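You operate a simulated robot arm through the tools that you are given. There is no shell and no other tool.

You run a simulated robot arm. Do the job below in one go: nothing can be reset, and whatever is moved stays where it is left.

JOB
Wipe the grease off the steel base, then tape it square, no bubbles.
Fine: folded blue rag; yellow tape sheet against both brass guides, rolled down with the plate roller; rag and roller back where they lay. What is to be rubbed or washed off counts as gone when no trace of it is left.

Only the result counts: the job must be done as asked and must still hold three seconds after the hand-in. Knocking over, shifting, dropping, spilling or breaking anything else fails it. Flat cloth is picked up by pressing the open fingertips on it (5 to 10 N) and closing them slowly along it; thin cloth reads only 2 to 8 mm in the jaws.

ROBOT AND FRAMES
A 6-joint arm with a four-finger gripper, fixed in place. Base frame: the origin is on the floor under the middle of its stand, x ahead of it, y to its left, z up. Lengths are in m, angles in rad, forces in N, time in s.
It reaches about 1.041 m from its shoulder. Its first joint turns from -2.897 to 2.897 rad. Payload 3.67 kg.
The tool frame sits at the grasp point between the pads (the TCP): z along the fingers, y along the line on which they close. The tips reach 0.028 m beyond it. The gripper opens to 0.112 m; its body begins 0.073 m behind the TCP.
Orientation is that of the tool frame in the base frame, as [roll, pitch, yaw] about the fixed x, y, z axes, in that order (R = Rz(yaw) Ry(pitch) Rx(roll)). With the fingers straight down and closing along the base's y, the tool's x points along the base's -x, its y along +y and its z along -z.

CONTROLS
- The arm moves only by the tool drive_tool. Its argument "series" is a list of rows, each a list of 6 numbers: the shift along the tool's x, y, z in m, then the turn, a rotation vector about the tool's x, y, z in degrees. In form: [[tx, ty, tz, wx, wy, wz], ...]. A call has 1 to 20 rows; each row is the pose to reach, as a shift and turn from the pose commanded when the call began, along the tool's axes at that moment. "jaw" is the finger opening in m, from 0 to 0.112, set as the call begins (left out, the last holds). Each row takes 0.2 s and may step no farther than 0.05 m and 0.15 rad from the row before; otherwise, or with a gripper value out of range, the whole call is refused. Where a pose cannot be reached the arm comes as near as it can. A force on the tool above 40 N (or 10 N above the force at the start of the call, whichever is more), or a blocked arm, ends the call early, and 0.2 s more pass. The fingers move at their own pace (about 0.1025 m/s each) and stop on an object; they squeeze with about 22 N. The grip force told is the motor's: it shows also when the fingers shut on nothing. Time passes only in rows, and 0.2 s behind the last, so rows that repeat a pose let the fingers close. It gives the time, the measured TCP pose, the force on the tool (base axes), the opening and the grip force at its end, in the units of the frame above (readings bear some noise), with the torque about the TCP (base axes, N m) and any sound that the robot's microphone picked up.
- Cameras (640 x 400 px; columns grow to the right, rows downward): "scene" is fixed at [0.3983, 0.5008, 1.4473]; the picture's right is [-0.89, -0.46, 0.00], its down [-0.40, 0.78, -0.47] and it looks along [0.22, -0.42, -0.88] (base axes); focal length 214 px, centre (320, 200). "wrist" rides on the gripper at [0.06, -0.018, -0.104] in the tool frame; the picture's right is [0.29, 0.96, 0.00], its down [-0.80, 0.24, -0.55] and it looks along [-0.53, 0.16, 0.83] (tool axes); focal length 234 px, centre (320, 200). There is no depth. A picture from a camera that has moved, and an enlarged one, comes with that camera's place and axes in the base frame and with its lens.
- camera(camera): a new picture of that camera. The clock stands still meanwhile.
- close_up(camera, box): a new picture of the part [left, top, right, bottom] of that camera's present view, enlarged. The clock stands still meanwhile.
- sign_off(): hands the job in; it is judged then, once.

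Places have to be worked out from the pictures, the camera data and where the tool is seen. Open the gripper and draw the arm clear of the work before you hand the job in, unless the task says otherwise.

The tools are called as name(argument=value, ...) on one line, values as JSON. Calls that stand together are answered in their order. drive_tool: Moves the arm, as the interface text tells. Its arguments: {"type":"object","properties":{"series":{"type":"array"},"jaw":{"type":"number"}},"required":["series"]} The other tools are called the same way: camera (camera) takes a picture; close_up (camera, box) takes an enlarged picture of a part of a camera's view; sign_off () hands the job in.

At the start:

```text
time_s: 0.0
tool_pos: [0.5133, 0.0225, 1.1564]
orientation: [-3.14, -0.001, 3.141]
ft_force: [1.3, -0.1, 0.8]
wrist_torque: [-0.02, 0.04, 0.03]
finger_gap: 0.1119
finger_force: 0.0
```

scene: 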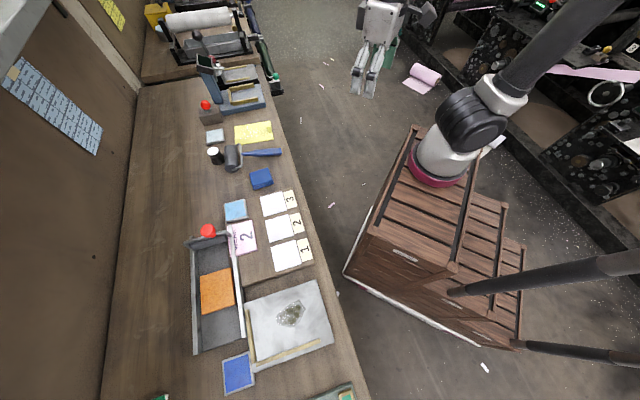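
wrist: 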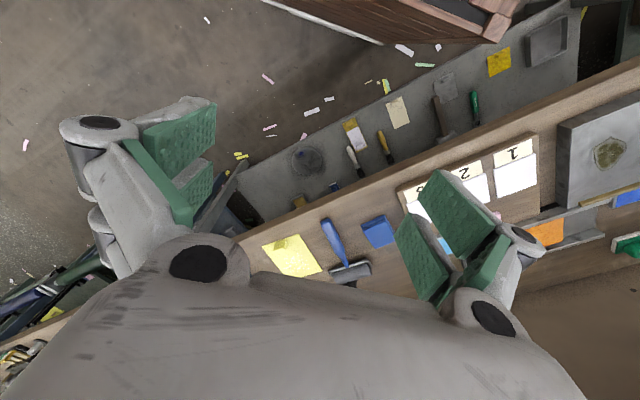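

I start by looking closely at the bench: the steel base with grease stain, the candidates for rag, tape sheet, roller.

close_up(camera="scene", box=[180, 220, 360, 400])

close_up(camera="scene", box=[180, 80, 340, 240])

close_up(camera="wrist", box=[240, 100, 640, 350])

```text
2.22 times, centred on (270, 310) of scene
camera zoom: at [0.3983, 0.5008, 1.4473], right [-0.89, -0.46, 0.0], down [-0.4, 0.78, -0.47], along [0.22, -0.42, -0.88], focal length 477 px, centre (431, -44)
```

zoom: 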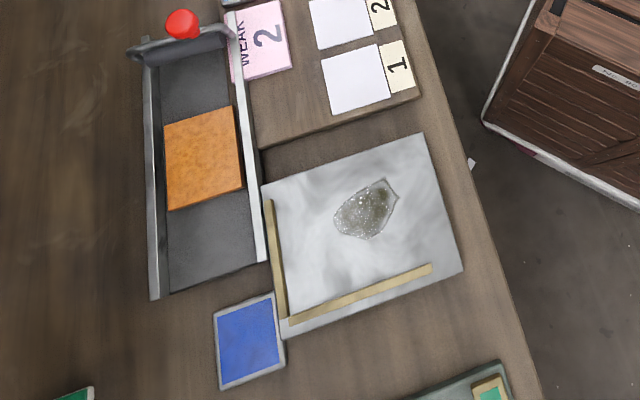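

```text
2.50 times, centred on (260, 160) of scene
camera zoom: at [0.3983, 0.5008, 1.4473], right [-0.89, -0.46, 0.0], down [-0.4, 0.78, -0.47], along [0.22, -0.42, -0.88], focal length 536 px, centre (470, 300)
```

zoom: 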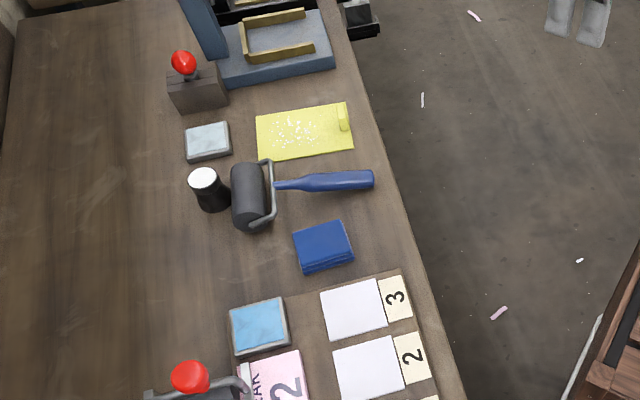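

```text
1.60 times, centred on (440, 225) of wrist
camera zoom: at [0.4526, 0.0052, 1.2617], right [-0.29, 0.96, 0.0], down [0.8, 0.24, 0.55], along [0.53, 0.16, -0.83], focal length 375 px, centre (128, 160)
```

zoom: 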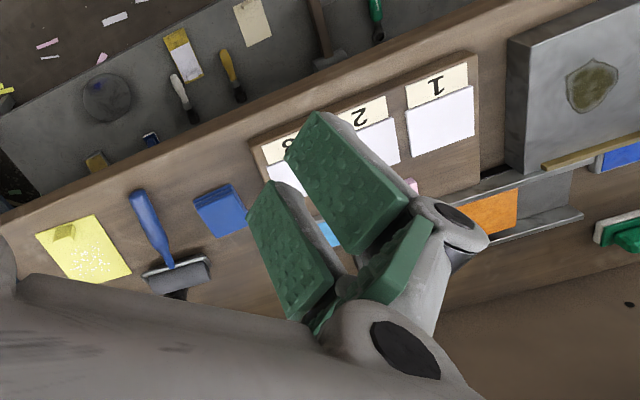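

I want more detail on each object before moving: the yellow sheet, the roller, the blue items, and the steel base with guides.

close_up(camera="scene", box=[220, 110, 300, 160])

close_up(camera="scene", box=[200, 150, 300, 213])

close_up(camera="scene", box=[210, 270, 350, 358])

close_up(camera="scene", box=[140, 0, 300, 100])

close_up(camera="scene", box=[200, 330, 360, 400])

close_up(camera="scene", box=[320, 0, 640, 200])

```text
8.00 times, centred on (260, 135) of scene
camera zoom: at [0.3983, 0.5008, 1.4473], right [-0.89, -0.46, 0.0], down [-0.4, 0.78, -0.47], along [0.22, -0.42, -0.88], focal length 1716 px, centre (800, 720)
```

zoom: 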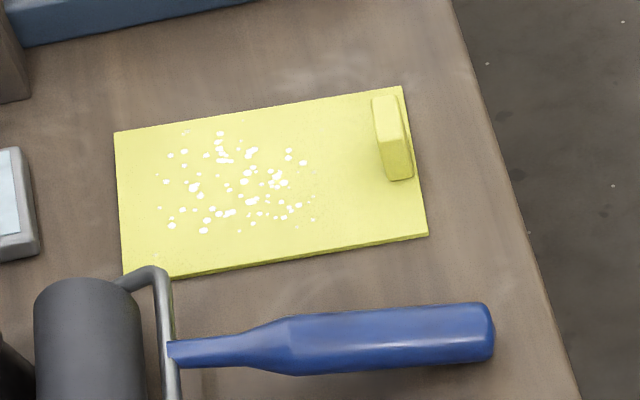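

```text
6.35 times, centred on (250, 182) of scene
camera zoom: at [0.3983, 0.5008, 1.4473], right [-0.89, -0.46, 0.0], down [-0.4, 0.78, -0.47], along [0.22, -0.42, -0.88], focal length 1362 px, centre (764, 318)
```

zoom: 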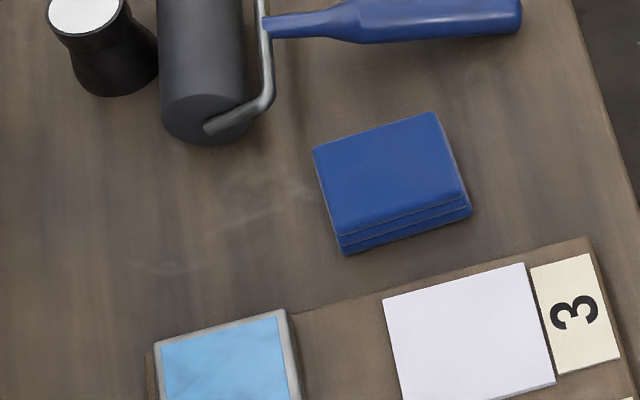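

```text
4.55 times, centred on (280, 314) of scene
camera zoom: at [0.3983, 0.5008, 1.4473], right [-0.89, -0.46, 0.0], down [-0.4, 0.78, -0.47], along [0.22, -0.42, -0.88], focal length 975 px, centre (502, -318)
```

zoom: 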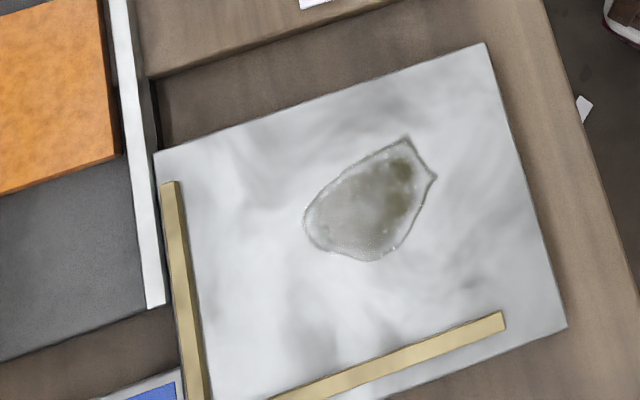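

```text
4.00 times, centred on (220, 50) of scene
camera zoom: at [0.3983, 0.5008, 1.4473], right [-0.89, -0.46, 0.0], down [-0.4, 0.78, -0.47], along [0.22, -0.42, -0.88], focal length 858 px, centre (720, 800)
```

zoom: 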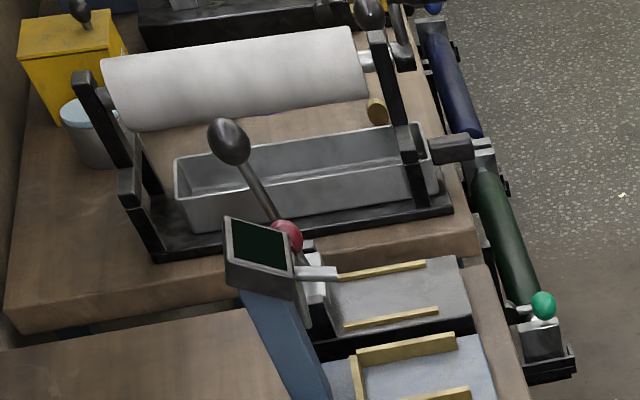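

```text
4.00 times, centred on (280, 365) of scene
camera zoom: at [0.3983, 0.5008, 1.4473], right [-0.89, -0.46, 0.0], down [-0.4, 0.78, -0.47], along [0.22, -0.42, -0.88], focal length 858 px, centre (480, -460)
```

zoom: 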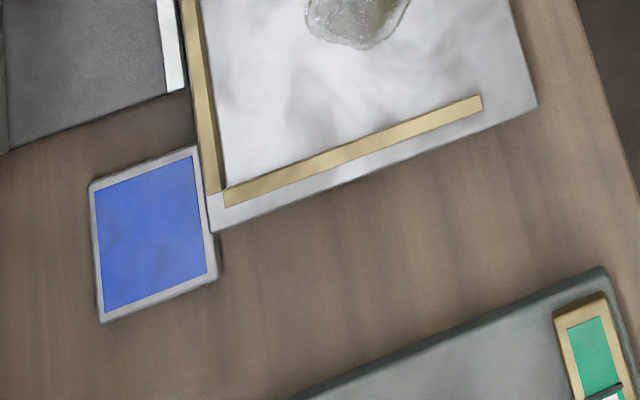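

```text
2.00 times, centred on (480, 100) of scene
camera zoom: at [0.3983, 0.5008, 1.4473], right [-0.89, -0.46, 0.0], down [-0.4, 0.78, -0.47], along [0.22, -0.42, -0.88], focal length 429 px, centre (0, 400)
```

zoom: 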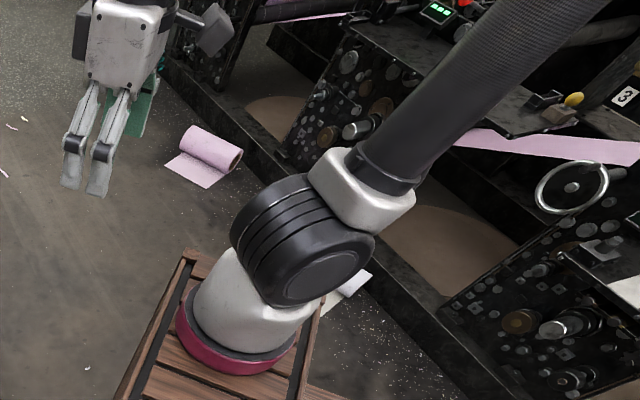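

The bench axes run at about 45° to the base (e1=(1,1)/√2 away from the robot, e2=(−1,1)/√2 along the bench). I judge the rag at about (0.756,0.235), the tape sheet about (0.917,0.065), the steel base about (0.46,0.55) with its top near z≈0.877. I raise the view toward the rag/roller area with a 45° yaw to get a better look.

drive_tool(series=[[-0.031, 0.026, 0.009, 0, 0, -7.5], [-0.062, 0.053, 0.018, 0, 0, -15], [-0.093, 0.079, 0.027, 0, 0, -22.5], [-0.125, 0.105, 0.036, 0, 0, -30], [-0.156, 0.132, 0.045, 0, 0, -37.5], [-0.187, 0.158, 0.054, 0, 0, -45], [-0.187, 0.158, 0.054, 0, 0, -45]])

camera(camera="wrist")

camera(camera="scene")

```text
time_s: 1.6
tool_pos: [0.7004, 0.1812, 1.1037]
orientation: [3.14, 0.001, -2.355]
ft_force: [-0.8, -0.3, 0.7]
wrist_torque: [-0.01, 0.03, 0.02]
finger_gap: 0.1119
finger_force: 0.1
```

```text
taken
camera wrist: at [0.6712, 0.1266, 1.2077], right [-0.88, 0.47, 0.0], down [0.39, 0.73, 0.55], along [0.26, 0.49, -0.83], focal length 234 px, centre (320, 200)
```

wrist: 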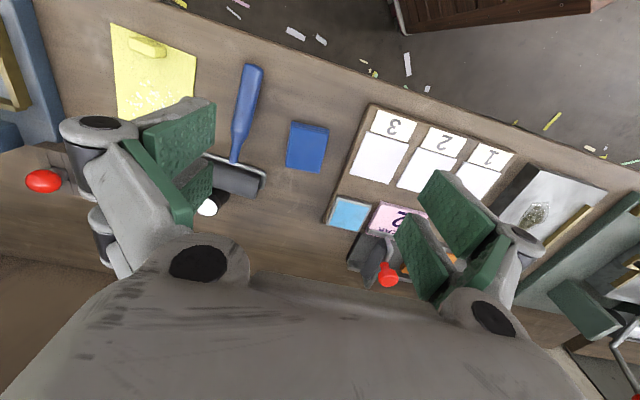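

```text
taken
```

scene: 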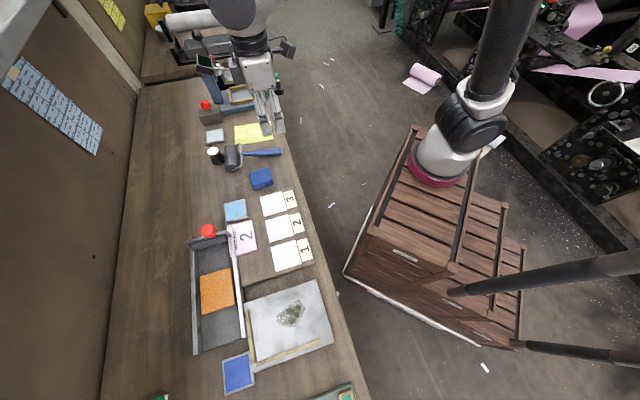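

The rag is seen here at about (0.755,0.240), consistent with the scene estimate. I zoom into the wrist view for rag, roller and tape details.

close_up(camera="wrist", box=[200, 50, 360, 200])

close_up(camera="wrist", box=[90, 10, 220, 130])

close_up(camera="wrist", box=[470, 140, 640, 300])

close_up(camera="scene", box=[210, 80, 310, 142])

```text
2.67 times, centred on (280, 125) of wrist
camera zoom: at [0.6712, 0.1266, 1.2077], right [-0.88, 0.47, 0.0], down [0.39, 0.73, 0.55], along [0.26, 0.49, -0.83], focal length 624 px, centre (427, 400)
```

zoom: 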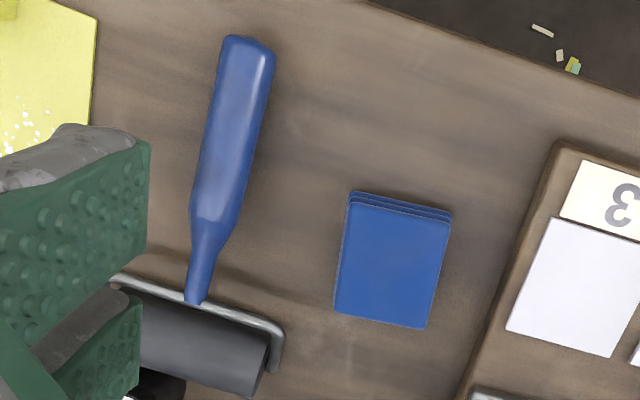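

```text
3.33 times, centred on (155, 70) of wrist
camera zoom: at [0.6712, 0.1266, 1.2077], right [-0.88, 0.47, 0.0], down [0.39, 0.73, 0.55], along [0.26, 0.49, -0.83], focal length 781 px, centre (870, 633)
```

zoom: 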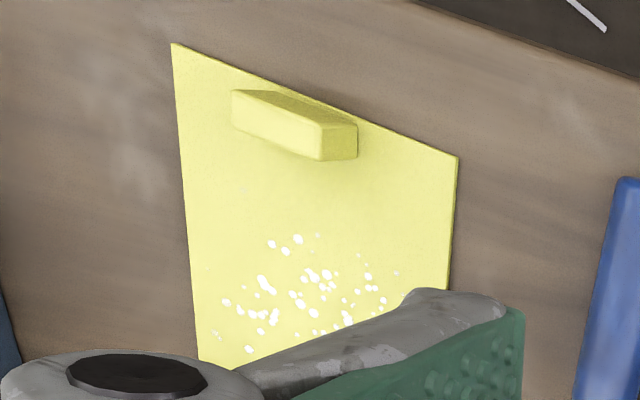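

```text
2.50 times, centred on (555, 220) of wrist
camera zoom: at [0.6712, 0.1266, 1.2077], right [-0.88, 0.47, 0.0], down [0.39, 0.73, 0.55], along [0.26, 0.49, -0.83], focal length 585 px, centre (-268, 150)
```

zoom: 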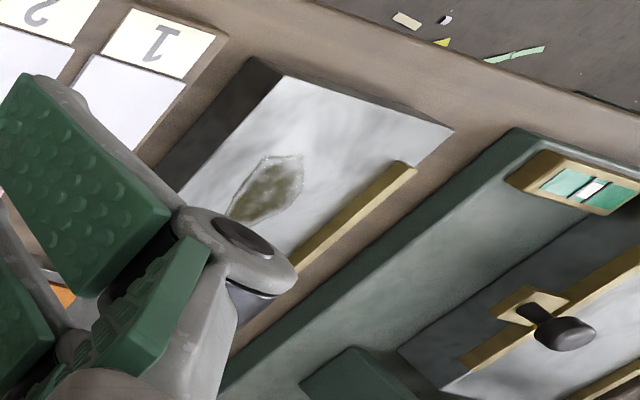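

```text
6.40 times, centred on (260, 111) of scene
camera zoom: at [0.3983, 0.5008, 1.4473], right [-0.89, -0.46, 0.0], down [-0.4, 0.78, -0.47], along [0.22, -0.42, -0.88], focal length 1373 px, centre (704, 770)
```

zoom: 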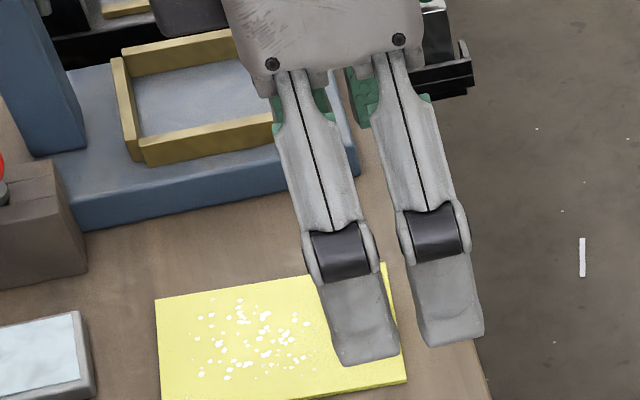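

The rag's triangulated centre is about (0.753,0.238), top near z≈0.86, its long axis turned ~5° past the bench direction. I move above it with the jaws closing along its short side and look again.

drive_tool(series=[[-0.026, 0.001, 0.035, 0, 0, -2], [-0.052, 0.002, 0.07, 0, 0, -4], [-0.078, 0.003, 0.104, 0, 0, -5.5], [-0.078, 0.003, 0.104, 0, 0, -5.5]], jaw=0.112)

camera(camera="wrist")

close_up(camera="scene", box=[190, 100, 320, 240])

```text
time_s: 2.6
tool_pos: [0.7538, 0.2401, 0.9994]
orientation: [3.141, 0.002, -2.261]
ft_force: [0.3, -0.1, -0.3]
wrist_torque: [-0.02, -0.01, -0.01]
finger_gap: 0.1119
finger_force: 0.2
```

```text
taken
camera wrist: at [0.7294, 0.1824, 1.104], right [-0.92, 0.39, 0.0], down [0.32, 0.77, 0.55], along [0.21, 0.51, -0.83], focal length 234 px, centre (320, 200)
```

wrist: 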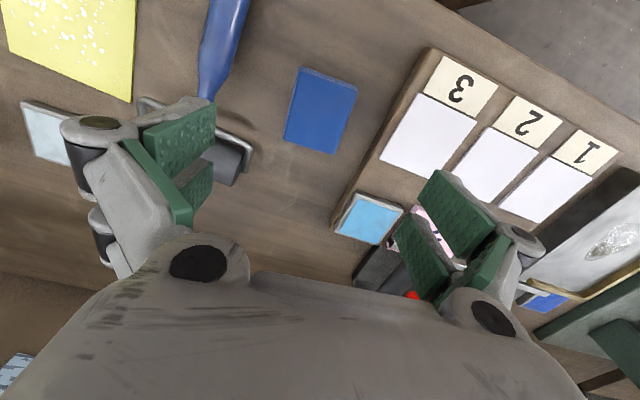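

```text
2.86 times, centred on (255, 170) of scene
camera zoom: at [0.3983, 0.5008, 1.4473], right [-0.89, -0.46, 0.0], down [-0.4, 0.78, -0.47], along [0.22, -0.42, -0.88], focal length 613 px, centre (506, 286)
```

zoom: 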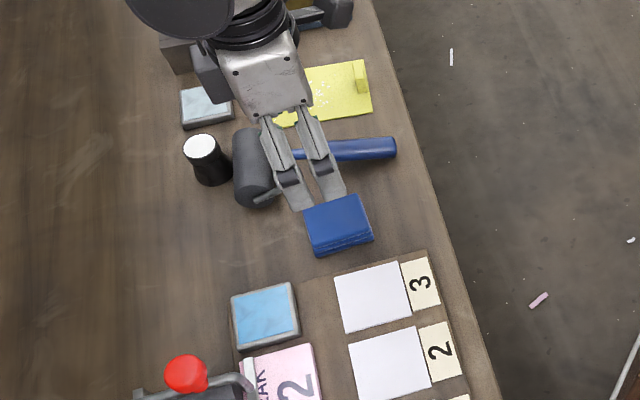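

Now I zoom on the rag from here for precise corners.

close_up(camera="wrist", box=[260, 50, 380, 170])

close_up(camera="scene", box=[220, 140, 300, 200])

```text
3.33 times, centred on (320, 110) of wrist
camera zoom: at [0.7294, 0.1824, 1.104], right [-0.92, 0.39, 0.0], down [0.32, 0.77, 0.55], along [0.21, 0.51, -0.83], focal length 781 px, centre (320, 500)
```

zoom: 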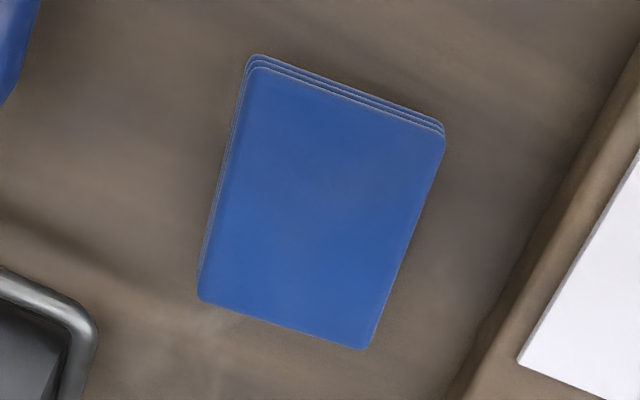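

```text
6.67 times, centred on (260, 170) of scene
camera zoom: at [0.3983, 0.5008, 1.4473], right [-0.89, -0.46, 0.0], down [-0.4, 0.78, -0.47], along [0.22, -0.42, -0.88], focal length 1430 px, centre (720, 400)
```

zoom: 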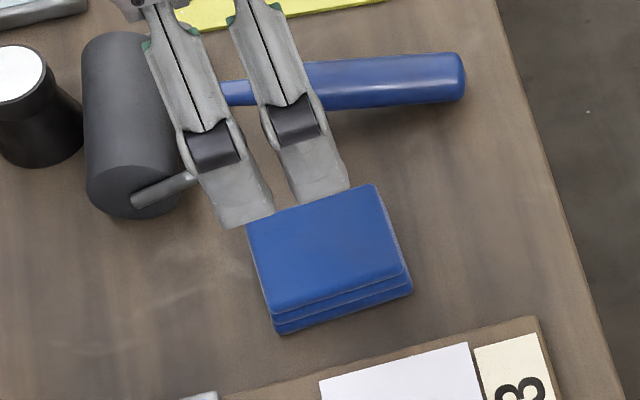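

The rag centre lies directly under the TCP within about 2 mm (top z≈0.87, ~66×55×22 mm). I narrow the jaw to 0.085, correct yaw by ~1°, and come down to just above the rag.

drive_tool(series=[[0, -0.001, 0.03, 0, 0, 0.6], [0, -0.001, 0.06, 0, 0, 1.2], [0, -0.001, 0.09, 0, 0, 1.2], [0, -0.001, 0.09, 0, 0, 1.2]], jaw=0.085)

camera(camera="wrist")

close_up(camera="scene", box=[220, 140, 300, 200])

```text
time_s: 3.6
tool_pos: [0.755, 0.238, 0.9098]
orientation: [-3.141, 0.0, -2.282]
ft_force: [-0.1, 0.0, -0.7]
wrist_torque: [0.02, 0.02, 0.0]
finger_gap: 0.0852
finger_force: 0.0
```

```text
taken
camera wrist: at [0.7301, 0.181, 1.014], right [-0.91, 0.41, 0.0], down [0.34, 0.76, 0.55], along [0.22, 0.51, -0.83], focal length 234 px, centre (320, 200)
```

wrist: 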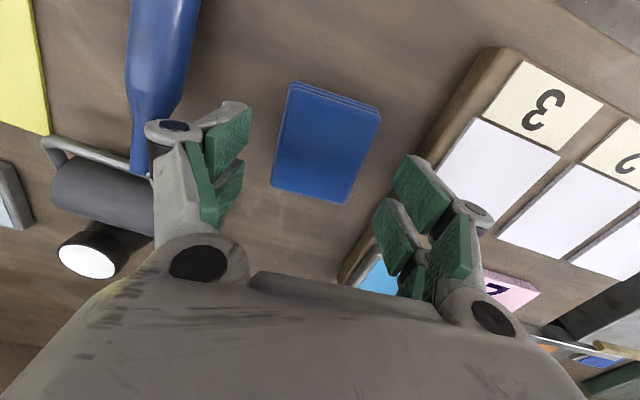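

```text
6.67 times, centred on (260, 170) of scene
camera zoom: at [0.3983, 0.5008, 1.4473], right [-0.89, -0.46, 0.0], down [-0.4, 0.78, -0.47], along [0.22, -0.42, -0.88], focal length 1430 px, centre (720, 400)
```

zoom: 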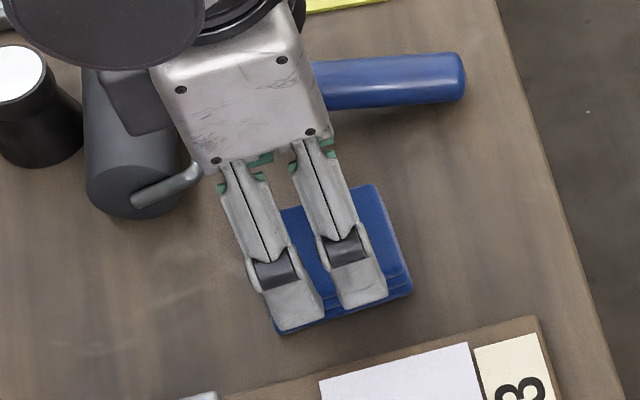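

The rag looks a little toward the robot side in this view; I zoom for a precise offset before going down.

close_up(camera="wrist", box=[240, 60, 400, 220])

```text
2.50 times, centred on (320, 140) of wrist
camera zoom: at [0.7301, 0.181, 1.014], right [-0.91, 0.41, 0.0], down [0.34, 0.76, 0.55], along [0.22, 0.51, -0.83], focal length 585 px, centre (320, 350)
```

zoom: 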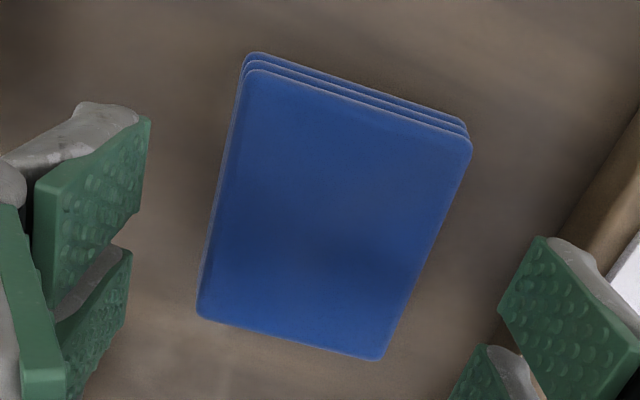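

Offsets are only ~2 mm, the rag top is at z≈0.872 and the bench about 0.85. I go down astride the rag, then creep in small steps to sense the bench.

drive_tool(series=[[0.002, 0, 0.01, 0, 0, 0], [0.002, 0, 0.02, 0, 0, 0], [0.002, 0, 0.024, 0, 0, 0], [0.002, 0, 0.025, 0, 0, 0], [0.002, 0, 0.026, 0, 0, 0]])

close_up(camera="scene", box=[220, 140, 300, 200])

camera(camera="wrist")

```text
time_s: 4.8
tool_pos: [0.7531, 0.2356, 0.8843]
orientation: [3.141, 0.001, -2.282]
ft_force: [-0.3, 0.0, 0.5]
wrist_torque: [0.0, 0.0, -0.02]
finger_gap: 0.0851
finger_force: 0.0
```

```text
6.67 times, centred on (260, 170) of scene
camera zoom: at [0.3983, 0.5008, 1.4473], right [-0.89, -0.46, 0.0], down [-0.4, 0.78, -0.47], along [0.22, -0.42, -0.88], focal length 1430 px, centre (720, 400)
```

zoom: 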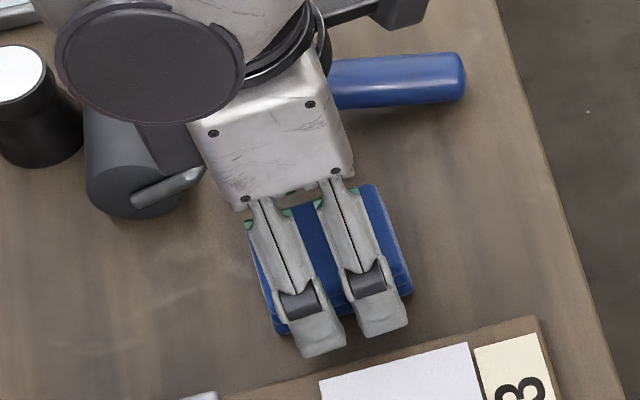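

```text
taken
camera wrist: at [0.7266, 0.179, 0.9884], right [-0.91, 0.41, 0.0], down [0.34, 0.76, 0.55], along [0.22, 0.51, -0.83], focal length 234 px, centre (320, 200)
```

wrist: 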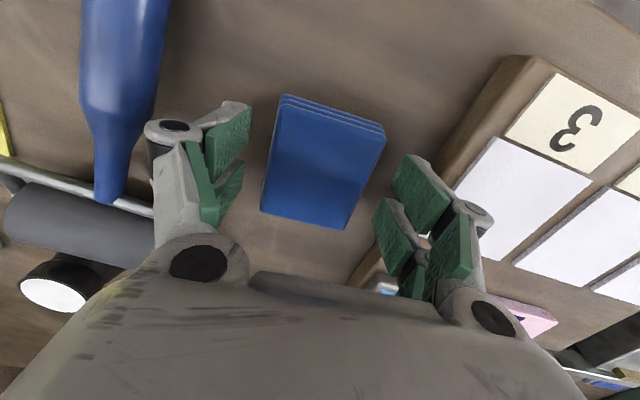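

No contact yet with tips near z≈0.856, so I creep further in 1 mm steps to find the bench.

drive_tool(series=[[0, 0, 0.001, 0, 0, 0], [0, 0, 0.002, 0, 0, 0], [0, 0, 0.003, 0, 0, 0], [0, 0, 0.004, 0, 0, 0]])

```text
time_s: 5.8
tool_pos: [0.7518, 0.2351, 0.8799]
orientation: [3.141, 0.0, -2.283]
ft_force: [0.1, -0.5, -0.5]
wrist_torque: [0.0, 0.01, 0.03]
finger_gap: 0.0852
finger_force: 0.1
```

Still free at TCP z=0.880; continue creeping.

drive_tool(series=[[0, 0, 0.001, 0, 0, 0], [0, 0, 0.002, 0, 0, 0], [0, 0, 0.003, 0, 0, 0]])

close_up(camera="wrist", box=[180, 60, 480, 260])

close_up(camera="scene", box=[220, 140, 300, 200])

```text
time_s: 6.6
tool_pos: [0.7511, 0.2362, 0.876]
orientation: [3.142, 0.0, -2.281]
ft_force: [-0.3, 0.6, 0.4]
wrist_torque: [0.0, 0.0, -0.01]
finger_gap: 0.0849
finger_force: 0.0
```

```text
2.00 times, centred on (330, 160) of wrist
camera zoom: at [0.7266, 0.1793, 0.9808], right [-0.91, 0.41, 0.0], down [0.34, 0.76, 0.55], along [0.22, 0.51, -0.83], focal length 468 px, centre (300, 280)
```

zoom: 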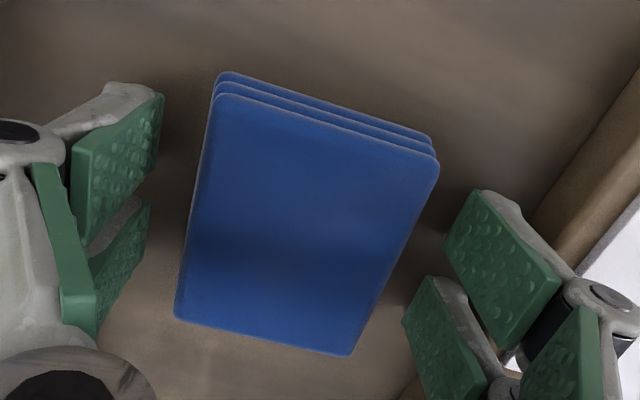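

```text
6.67 times, centred on (260, 170) of scene
camera zoom: at [0.3983, 0.5008, 1.4473], right [-0.89, -0.46, 0.0], down [-0.4, 0.78, -0.47], along [0.22, -0.42, -0.88], focal length 1430 px, centre (720, 400)
```

zoom: 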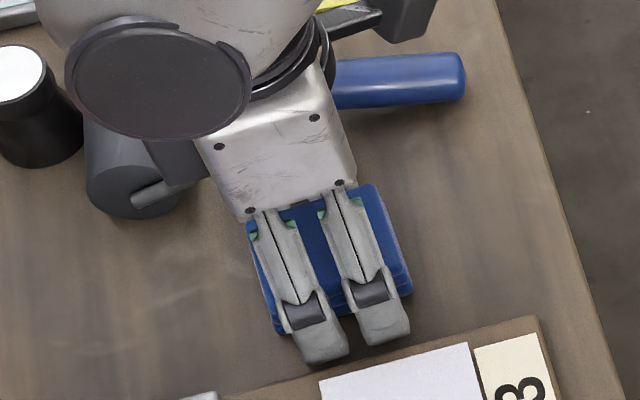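

Still no contact at TCP z=0.876 (rag remains centred). I keep creeping down.

drive_tool(series=[[0, 0, 0.001, 0, 0, 0], [0, 0, 0.002, 0, 0, 0], [0, 0, 0.003, 0, 0, 0], [0, 0, 0.004, 0, 0, 0]])

```text
time_s: 7.6
tool_pos: [0.7533, 0.2368, 0.8732]
orientation: [-3.141, 0.001, -2.282]
ft_force: [0.0, 1.0, 1.0]
wrist_torque: [0.0, 0.03, 0.02]
finger_gap: 0.0851
finger_force: 0.1
```

No clear contact yet; two more millimetres.

drive_tool(series=[[0, 0, 0.001, 0, 0, 0], [0, 0, 0.002, 0, 0, 0]])

```text
time_s: 8.2
tool_pos: [0.7524, 0.2362, 0.8708]
orientation: [-3.141, 0.001, -2.281]
ft_force: [-0.3, 0.4, 0.1]
wrist_torque: [-0.02, -0.03, 0.0]
finger_gap: 0.0851
finger_force: 0.1
```

Free still at 0.871; continuing down in 1 mm steps.

drive_tool(series=[[0, 0, 0.001, 0, 0, 0], [0, 0, 0.002, 0, 0, 0], [0, 0, 0.003, 0, 0, 0]])

close_up(camera="scene", box=[240, 160, 280, 190])

close_up(camera="wrist", box=[180, 60, 480, 260])

```text
time_s: 9.0
tool_pos: [0.7528, 0.2366, 0.8691]
orientation: [-3.139, 0.004, -2.282]
ft_force: [-0.3, 2.7, 19.5]
wrist_torque: [0.15, 0.39, -0.1]
finger_gap: 0.0858
finger_force: 0.6
```

```text
13.33 times, centred on (260, 175) of scene
camera zoom: at [0.3983, 0.5008, 1.4473], right [-0.89, -0.46, 0.0], down [-0.4, 0.78, -0.47], along [0.22, -0.42, -0.88], focal length 2860 px, centre (1120, 533)
```

zoom: 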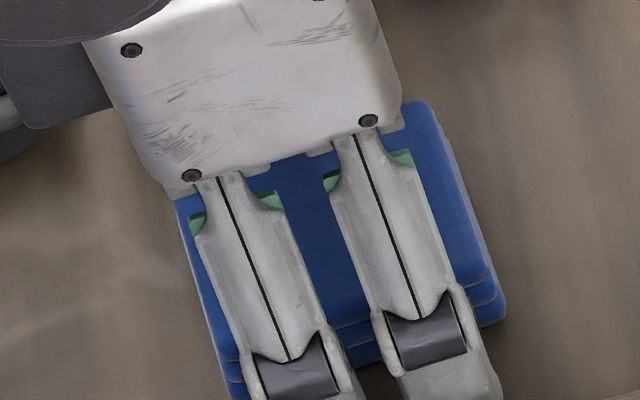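

```text
2.00 times, centred on (330, 160) of wrist
camera zoom: at [0.7261, 0.1795, 0.9736], right [-0.91, 0.41, 0.0], down [0.34, 0.76, 0.56], along [0.23, 0.51, -0.83], focal length 468 px, centre (300, 280)
```

zoom: 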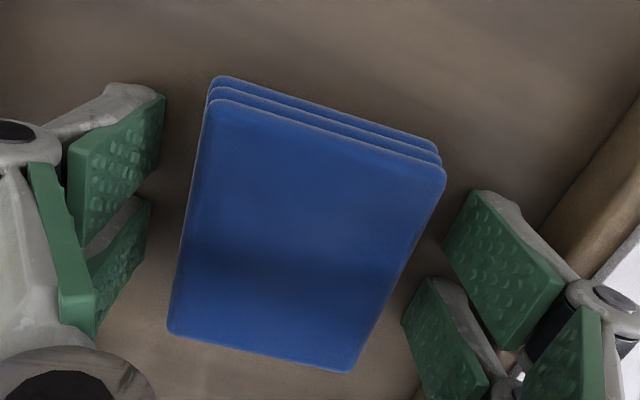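

Contact: 19.5 N at TCP z≈0.869, so the bench top is at about z≈0.8415. I lift ~10 mm so the tips sit above the bench, and begin closing on the rag.

drive_tool(series=[[0, 0, -0.005, 0, 0, 0], [0, 0, -0.01, 0, 0, 0], [0, 0, -0.01, 0, 0, 0]], jaw=0.085)

drive_tool(series=[[0, 0, 0, 0, 0, 0], [0, 0, 0, 0, 0, 0]], jaw=0.06)

drive_tool(series=[[0, 0, 0, 0, 0, 0], [0, 0, 0, 0, 0, 0]], jaw=0.052)

camera(camera="wrist")

```text
time_s: 9.8
tool_pos: [0.7518, 0.2353, 0.8778]
orientation: [-3.141, -0.002, -2.281]
ft_force: [0.2, -0.6, 0.0]
wrist_torque: [-0.01, 0.03, 0.0]
finger_gap: 0.0851
finger_force: 0.1
```

```text
time_s: 10.4
tool_pos: [0.7526, 0.235, 0.8779]
orientation: [3.14, 0.002, -2.281]
ft_force: [0.0, 0.0, 0.3]
wrist_torque: [0.0, 0.01, -0.01]
finger_gap: 0.0601
finger_force: 0.6
```

```text
time_s: 11.0
tool_pos: [0.7523, 0.2362, 0.8772]
orientation: [3.141, 0.001, -2.28]
ft_force: [-0.1, -1.1, 0.6]
wrist_torque: [-0.04, -0.01, 0.0]
finger_gap: 0.0596
finger_force: 21.1
```

```text
taken
camera wrist: at [0.7265, 0.179, 0.9819], right [-0.91, 0.41, 0.0], down [0.34, 0.76, 0.55], along [0.22, 0.51, -0.83], focal length 234 px, centre (320, 200)
```

wrist: 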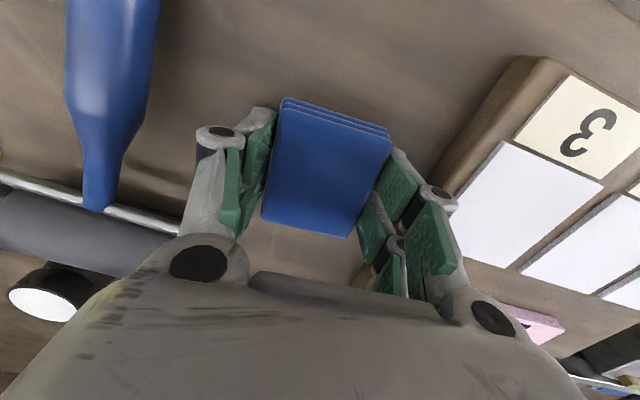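

Gripped at 0.0596 m with ~21 N: the rag is firm in the jaws (release pose to remember: TCP ≈(0.7523,0.236,0.878), yaw −2.281). I tighten and lift straight up.

drive_tool(series=[[0, 0, 0, 0, 0, 0], [0, 0, -0.02, 0, 0, 0], [0, 0, -0.06, 0, 0, 0], [0, 0, -0.11, 0, 0, 0], [0, 0, -0.16, 0, 0, 0], [0, 0, -0.19, 0, 0, 0], [0, 0, -0.19, 0, 0, 0]], jaw=0.045)

camera(camera="wrist")

close_up(camera="scene", box=[200, 80, 320, 230])

```text
time_s: 12.6
tool_pos: [0.7541, 0.2363, 1.0694]
orientation: [-3.141, -0.001, -2.282]
ft_force: [0.2, -0.1, -0.9]
wrist_torque: [-0.01, -0.01, -0.04]
finger_gap: 0.0595
finger_force: 22.6
```

```text
taken
camera wrist: at [0.7273, 0.1791, 1.1736], right [-0.91, 0.41, 0.0], down [0.34, 0.76, 0.55], along [0.22, 0.51, -0.83], focal length 234 px, centre (320, 200)
```

wrist: 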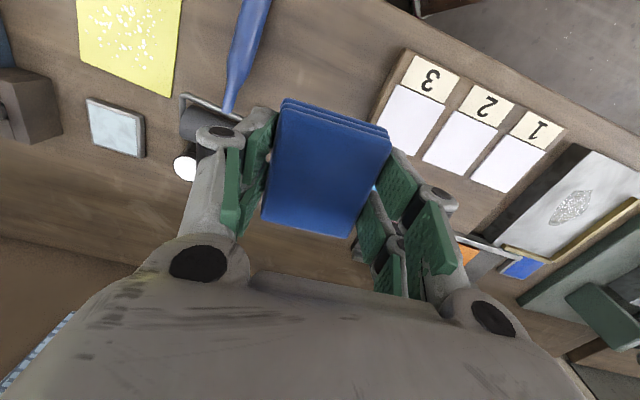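

```text
2.67 times, centred on (260, 155) of scene
camera zoom: at [0.3983, 0.5008, 1.4473], right [-0.89, -0.46, 0.0], down [-0.4, 0.78, -0.47], along [0.22, -0.42, -0.88], focal length 572 px, centre (480, 320)
```

zoom: 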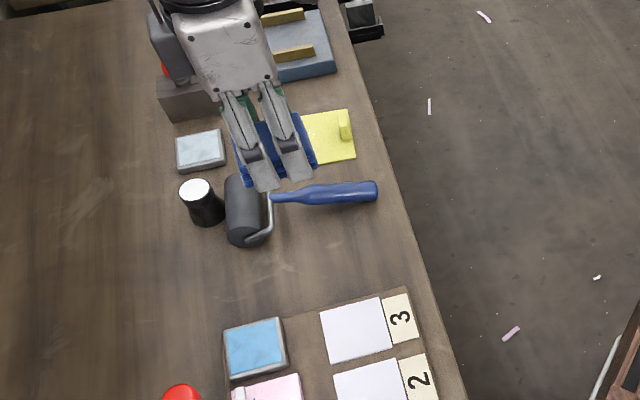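

The rag is held and lifted cleanly. I carry it along the bench to near the steel base, keeping high, and stop where the wrist camera sees the base unobstructed.

drive_tool(series=[[-0.0151, 0.0405, -0.003, 0, 0, 0.4], [-0.0302, 0.0811, -0.006, 0, 0, 0.9], [-0.0453, 0.1216, -0.009, 0, 0, 1.3], [-0.0604, 0.1622, -0.012, 0, 0, 1.7], [-0.0755, 0.2027, -0.015, 0, 0, 2.2], [-0.0906, 0.2433, -0.018, 0, 0, 2.6], [-0.1057, 0.2838, -0.021, 0, 0, 3.0], [-0.1208, 0.3244, -0.024, 0, 0, 3.4], [-0.1359, 0.3649, -0.027, 0, 0, 3.9], [-0.151, 0.4055, -0.03, 0, 0, 4.3], [-0.151, 0.4055, -0.03, 0, 0, 4.3]])

camera(camera="wrist")

camera(camera="scene")

```text
time_s: 15.0
tool_pos: [0.544, 0.6158, 1.0968]
orientation: [3.141, -0.002, -2.357]
ft_force: [-0.6, -0.1, -0.6]
wrist_torque: [0.02, 0.0, 0.0]
finger_gap: 0.0589
finger_force: 22.2
```

```text
taken
camera wrist: at [0.5136, 0.5615, 1.201], right [-0.88, 0.47, 0.0], down [0.39, 0.73, 0.55], along [0.26, 0.49, -0.83], focal length 234 px, centre (320, 200)
```

wrist: 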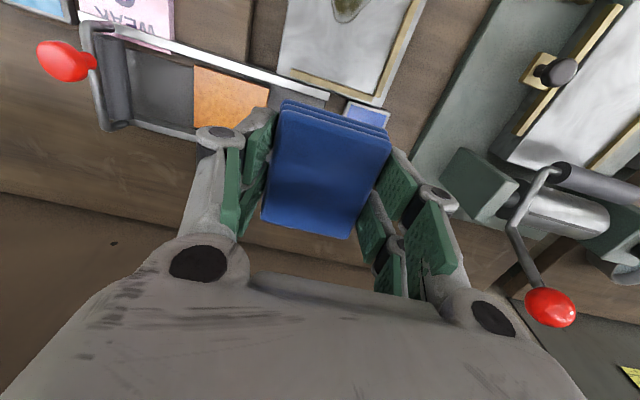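

```text
taken
```

scene: 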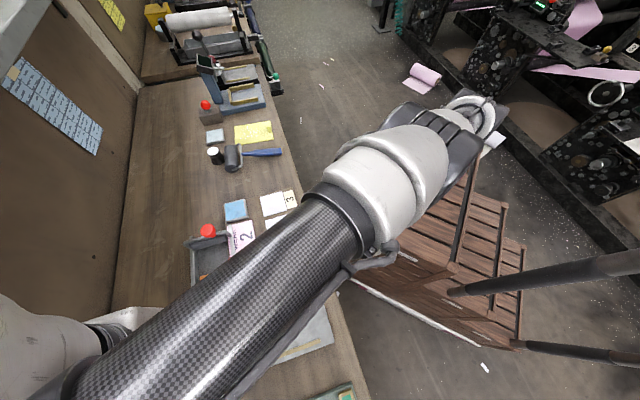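

The base is seen at the top of the wrist view; the scene view is blocked by the forearm here. I back off toward the robot and rise a little so that the base fits in the upper part of the wrist image above the rag.

drive_tool(series=[[0.017, 0, -0.03, 0, 0, 0], [0.034, 0, -0.06, 0, 0, 0], [0.045, 0, -0.08, 0, 0, 0], [0.045, 0, -0.08, 0, 0, 0]])

camera(camera="wrist")

close_up(camera="wrist", box=[240, 0, 440, 125])

```text
time_s: 16.0
tool_pos: [0.5134, 0.5852, 1.1754]
orientation: [3.141, 0.0, -2.357]
ft_force: [-0.5, -0.4, 0.2]
wrist_torque: [0.01, -0.05, -0.02]
finger_gap: 0.0595
finger_force: 21.9
```

```text
taken
camera wrist: at [0.4836, 0.5302, 1.2796], right [-0.88, 0.47, 0.0], down [0.39, 0.73, 0.55], along [0.26, 0.49, -0.83], focal length 234 px, centre (320, 200)
```

wrist: 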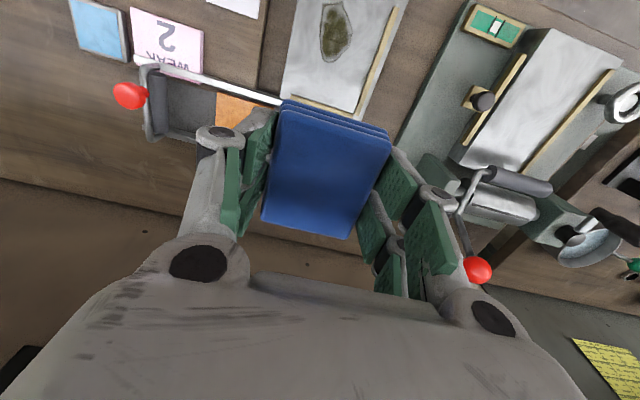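

```text
3.20 times, centred on (340, 62) of wrist
camera zoom: at [0.4836, 0.5302, 1.2796], right [-0.88, 0.47, 0.0], down [0.39, 0.73, 0.55], along [0.26, 0.49, -0.83], focal length 749 px, centre (256, 640)
```

zoom: 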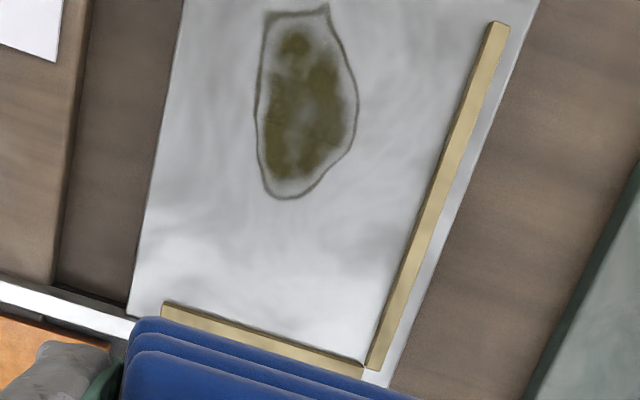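

Grease spans about 72 mm along the depth axis and 50 mm across, centred ~81 mm robot-ward of the TCP, i.e. near (0.456,0.528), well clear of both guides. I move over its centre and come down to just above the steel.

drive_tool(series=[[0.03, -0.002, 0.02, 0, 0, 0], [0.06, -0.004, 0.05, 0, 0, 0], [0.08, -0.004, 0.09, 0, 0, 0], [0.08, -0.004, 0.13, 0, 0, 0], [0.08, -0.004, 0.17, 0, 0, 0], [0.08, -0.004, 0.205, 0, 0, 0], [0.08, -0.004, 0.235, 0, 0, 0], [0.08, -0.004, 0.235, 0, 0, 0]])

camera(camera="wrist")

camera(camera="scene")

```text
time_s: 17.8
tool_pos: [0.46, 0.5233, 0.9423]
orientation: [-3.141, -0.001, -2.356]
ft_force: [0.0, 0.2, -0.1]
wrist_torque: [-0.04, 0.01, 0.01]
finger_gap: 0.0592
finger_force: 22.3
```

```text
taken
camera wrist: at [0.4286, 0.4688, 1.0466], right [-0.88, 0.47, 0.0], down [0.39, 0.73, 0.55], along [0.26, 0.49, -0.83], focal length 234 px, centre (320, 200)
```

wrist: 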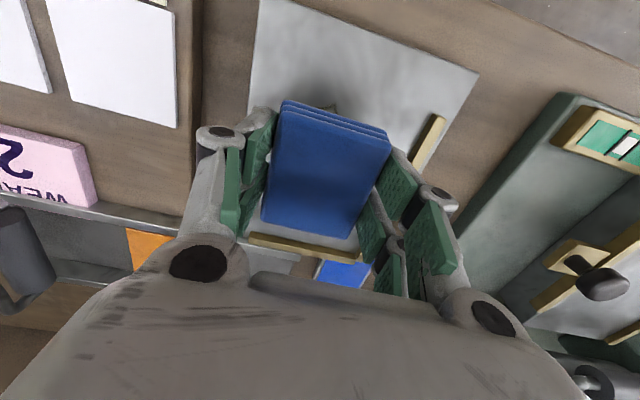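

```text
taken
```

scene: 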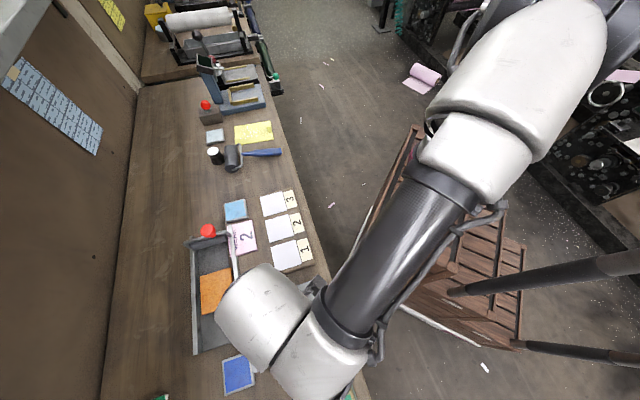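

Positioned over the grease. I descend gently in small steps, watching for contact of the rag on the steel.

drive_tool(series=[[0, 0, 0.008, 0, 0, 0], [0, 0, 0.014, 0, 0, 0], [0, 0, 0.018, 0, 0, 0], [0, 0, 0.021, 0, 0, 0], [0, 0, 0.024, 0, 0, 0], [0, 0, 0.024, 0, 0, 0]])

drive_tool(series=[[0, 0, 0.002, 0, 0, 0], [0, 0, 0.004, 0, 0, 0], [0, 0, 0.006, 0, 0, 0]])

```text
time_s: 19.2
tool_pos: [0.4572, 0.5244, 0.9183]
orientation: [-3.141, 0.001, -2.356]
ft_force: [0.3, -0.6, -1.2]
wrist_torque: [-0.02, -0.03, 0.01]
finger_gap: 0.0593
finger_force: 21.9
```

```text
time_s: 20.0
tool_pos: [0.4568, 0.524, 0.913]
orientation: [-3.141, 0.001, -2.356]
ft_force: [0.3, 0.0, -0.1]
wrist_torque: [0.02, -0.01, 0.03]
finger_gap: 0.0591
finger_force: 22.0
```

Still free (TCP z 0.913, rag bottom ≈0.877). I continue with 1.5 mm steps.

drive_tool(series=[[0, 0, 0.0015, 0, 0, 0], [0, 0, 0.003, 0, 0, 0], [0, 0, 0.0045, 0, 0, 0]])

close_up(camera="wrist", box=[200, 60, 480, 280])

```text
time_s: 20.8
tool_pos: [0.4565, 0.5238, 0.908]
orientation: [3.141, -0.002, -2.357]
ft_force: [0.3, -0.7, 0.7]
wrist_torque: [0.05, -0.06, 0.0]
finger_gap: 0.0594
finger_force: 22.5
```

```text
1.82 times, centred on (340, 170) of wrist
camera zoom: at [0.4274, 0.469, 1.0117], right [-0.88, 0.47, 0.0], down [0.39, 0.73, 0.55], along [0.26, 0.49, -0.83], focal length 426 px, centre (284, 254)
```

zoom: 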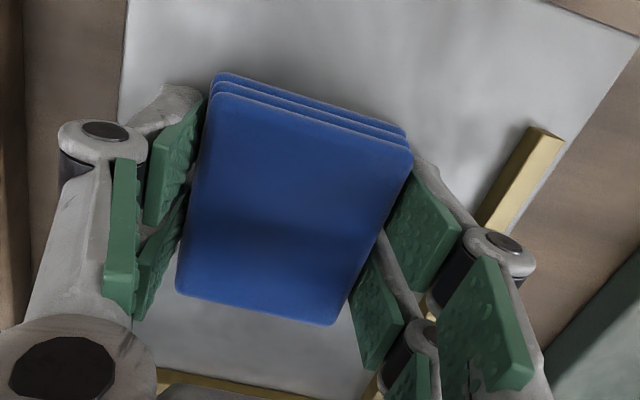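

Still free at TCP z≈0.908. Continuing down; the right finger still clears the brass guide by roughly 15–20 mm.

drive_tool(series=[[0, 0, 0.0015, 0, 0, 0], [0, 0, 0.003, 0, 0, 0], [0, 0, 0.0045, 0, 0, 0], [0, 0, 0.006, 0, 0, 0]])

drive_tool(series=[[0, 0, 0.0015, 0, 0, 0], [0, 0, 0.003, 0, 0, 0]])

```text
time_s: 21.8
tool_pos: [0.4579, 0.525, 0.9056]
orientation: [3.14, 0.005, -2.357]
ft_force: [-1.4, -4.7, 10.5]
wrist_torque: [-0.45, 0.06, -0.04]
finger_gap: 0.0592
finger_force: 21.7
stopped in row 4: the force on the tool passed its limit at 44 N (the readings are from after the stop); the commanded pose is now the measured one
```

```text
time_s: 22.4
tool_pos: [0.4579, 0.5238, 0.9057]
orientation: [3.14, 0.007, -2.354]
ft_force: [-2.1, -6.1, 11.9]
wrist_torque: [-0.69, -0.05, -0.13]
finger_gap: 0.0593
finger_force: 22.2
stopped in row 2: the force on the tool passed its limit at 42 N (the readings are from after the stop); the commanded pose is now the measured one
```

Contact at TCP z≈0.906, so the steel top is near z≈0.87. The contact torque points to the low-e2 edge, so I check in the picture that the rag hasn't slid in the jaws.

close_up(camera="wrist", box=[200, 60, 480, 280])

drive_tool(series=[[0, 0, -0.001, 0, 0, 0], [0, 0, -0.001, 0, 0, 0]])

```text
1.82 times, centred on (340, 170) of wrist
camera zoom: at [0.4277, 0.4694, 1.0091], right [-0.88, 0.47, 0.0], down [0.39, 0.73, 0.56], along [0.26, 0.49, -0.83], focal length 426 px, centre (284, 254)
```

zoom: 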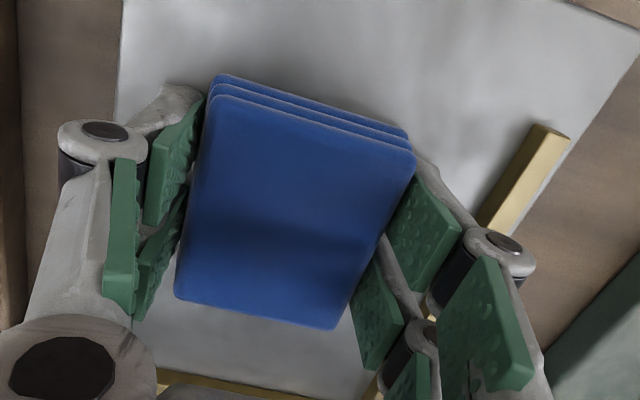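

```text
time_s: 23.0
tool_pos: [0.4592, 0.5251, 0.9058]
orientation: [3.14, 0.007, -2.354]
ft_force: [-1.6, -2.3, 3.3]
wrist_torque: [-0.18, 0.0, -0.07]
finger_gap: 0.0591
finger_force: 21.7
```

The rag is still seated as before. I trim the tool tilt slightly (+0.6° about tool x) and press lightly to get an even contact.

drive_tool(series=[[0, 0, 0, 0.6, 0, 0], [0, 0, 0.0005, 0.6, 0, 0], [0, 0, 0.0005, 0.6, 0, 0]])

```text
time_s: 23.8
tool_pos: [0.4586, 0.5249, 0.9073]
orientation: [-3.135, 0.008, -2.354]
ft_force: [0.6, 2.3, 8.7]
wrist_torque: [0.12, 0.41, -0.07]
finger_gap: 0.0593
finger_force: 21.8
```

Overcorrected slightly: now the contact is at the +e2, robot-side edge. I split the difference: −0.3° about tool x and +0.45° about tool y.

drive_tool(series=[[0, 0, -0.0005, -0.15, 0.25, 0], [0, 0, -0.0005, -0.3, 0.45, 0], [0, 0, 0, -0.3, 0.45, 0], [0, 0, 0, -0.3, 0.45, 0]])

```text
time_s: 24.8
tool_pos: [0.4604, 0.5248, 0.9046]
orientation: [-3.136, -0.001, -2.354]
ft_force: [-3.3, -0.6, 7.4]
wrist_torque: [0.31, 0.13, 0.14]
finger_gap: 0.0594
finger_force: 22.0
```

Contact force ~7 N, near flat. I start wiping along the depth axis with a first slow stroke.

drive_tool(series=[[-0.008, 0, 0, 0, 0, 0], [-0.016, 0, 0, 0, 0, 0], [-0.024, 0, 0, 0, 0, 0], [-0.03, 0, 0, 0, 0, 0], [-0.022, 0, 0, 0, 0, 0], [-0.014, 0, 0, 0, 0, 0], [-0.006, 0, 0, 0, 0, 0], [0.002, 0, 0, 0, 0, 0], [0.01, 0, 0, 0, 0, 0], [0.018, 0, 0, 0, 0, 0], [0.026, 0, 0, 0, 0, 0], [0.03, 0, 0, 0, 0, 0]])

close_up(camera="wrist", box=[200, 0, 480, 280])

```text
time_s: 27.4
tool_pos: [0.4374, 0.5045, 0.9042]
orientation: [-3.138, -0.002, -2.355]
ft_force: [2.1, 2.3, 6.8]
wrist_torque: [0.31, 0.02, -0.13]
finger_gap: 0.0593
finger_force: 22.2
```

```text
1.43 times, centred on (340, 140) of wrist
camera zoom: at [0.4068, 0.4497, 1.0096], right [-0.88, 0.47, 0.0], down [0.39, 0.74, 0.55], along [0.26, 0.49, -0.83], focal length 334 px, centre (291, 286)
```

zoom: 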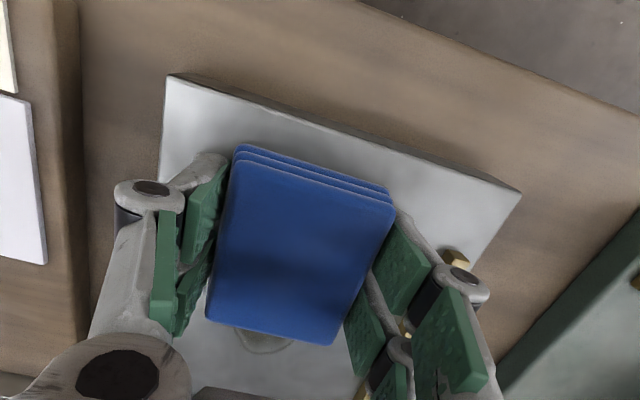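

Some grease still shows beyond the far edge of the rag. I continue with overlapping lanes, pressing a touch more.

drive_tool(series=[[-0.005, -0.008, 0.0003, 0, 0, 0], [-0.015, -0.008, 0.0003, 0, 0, 0], [-0.025, -0.008, 0.0003, 0, 0, 0], [-0.035, -0.008, 0.0003, 0, 0, 0], [-0.045, -0.008, 0.0003, 0, 0, 0], [-0.055, -0.008, 0.0003, 0, 0, 0], [-0.065, -0.008, 0.0003, 0, 0, 0], [-0.07, -0.001, 0.0003, 0, 0, 0], [-0.07, 0.005, 0.0003, 0, 0, 0], [-0.06, 0.005, 0.0003, 0, 0, 0], [-0.05, 0.005, 0.0003, 0, 0, 0], [-0.04, 0.005, 0.0003, 0, 0, 0], [-0.03, 0.005, 0.0003, 0, 0, 0], [-0.02, 0.005, 0.0003, 0, 0, 0], [-0.01, 0.005, 0.0003, 0, 0, 0], [0, 0.005, 0.0003, 0, 0, 0], [0, 0, 0.0003, 0, 0, 0]])

close_up(camera="wrist", box=[200, 0, 480, 280])

```text
time_s: 31.0
tool_pos: [0.435, 0.5042, 0.9049]
orientation: [-3.14, -0.001, -2.354]
ft_force: [-9.7, 6.1, 19.3]
wrist_torque: [0.81, 0.58, 0.19]
finger_gap: 0.0595
finger_force: 21.8
```

```text
1.43 times, centred on (340, 140) of wrist
camera zoom: at [0.4053, 0.45, 1.0096], right [-0.88, 0.47, 0.0], down [0.39, 0.74, 0.55], along [0.26, 0.49, -0.83], focal length 334 px, centre (291, 286)
```

zoom: 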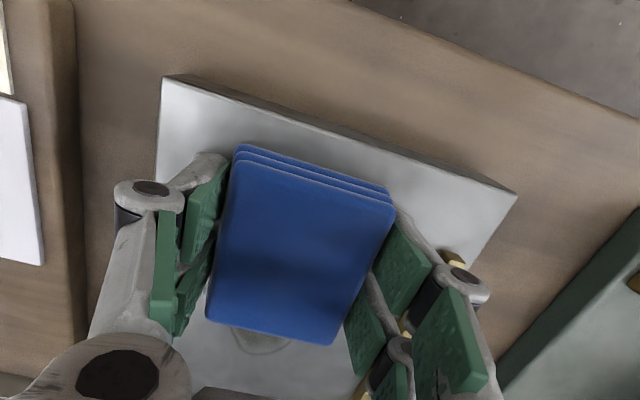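

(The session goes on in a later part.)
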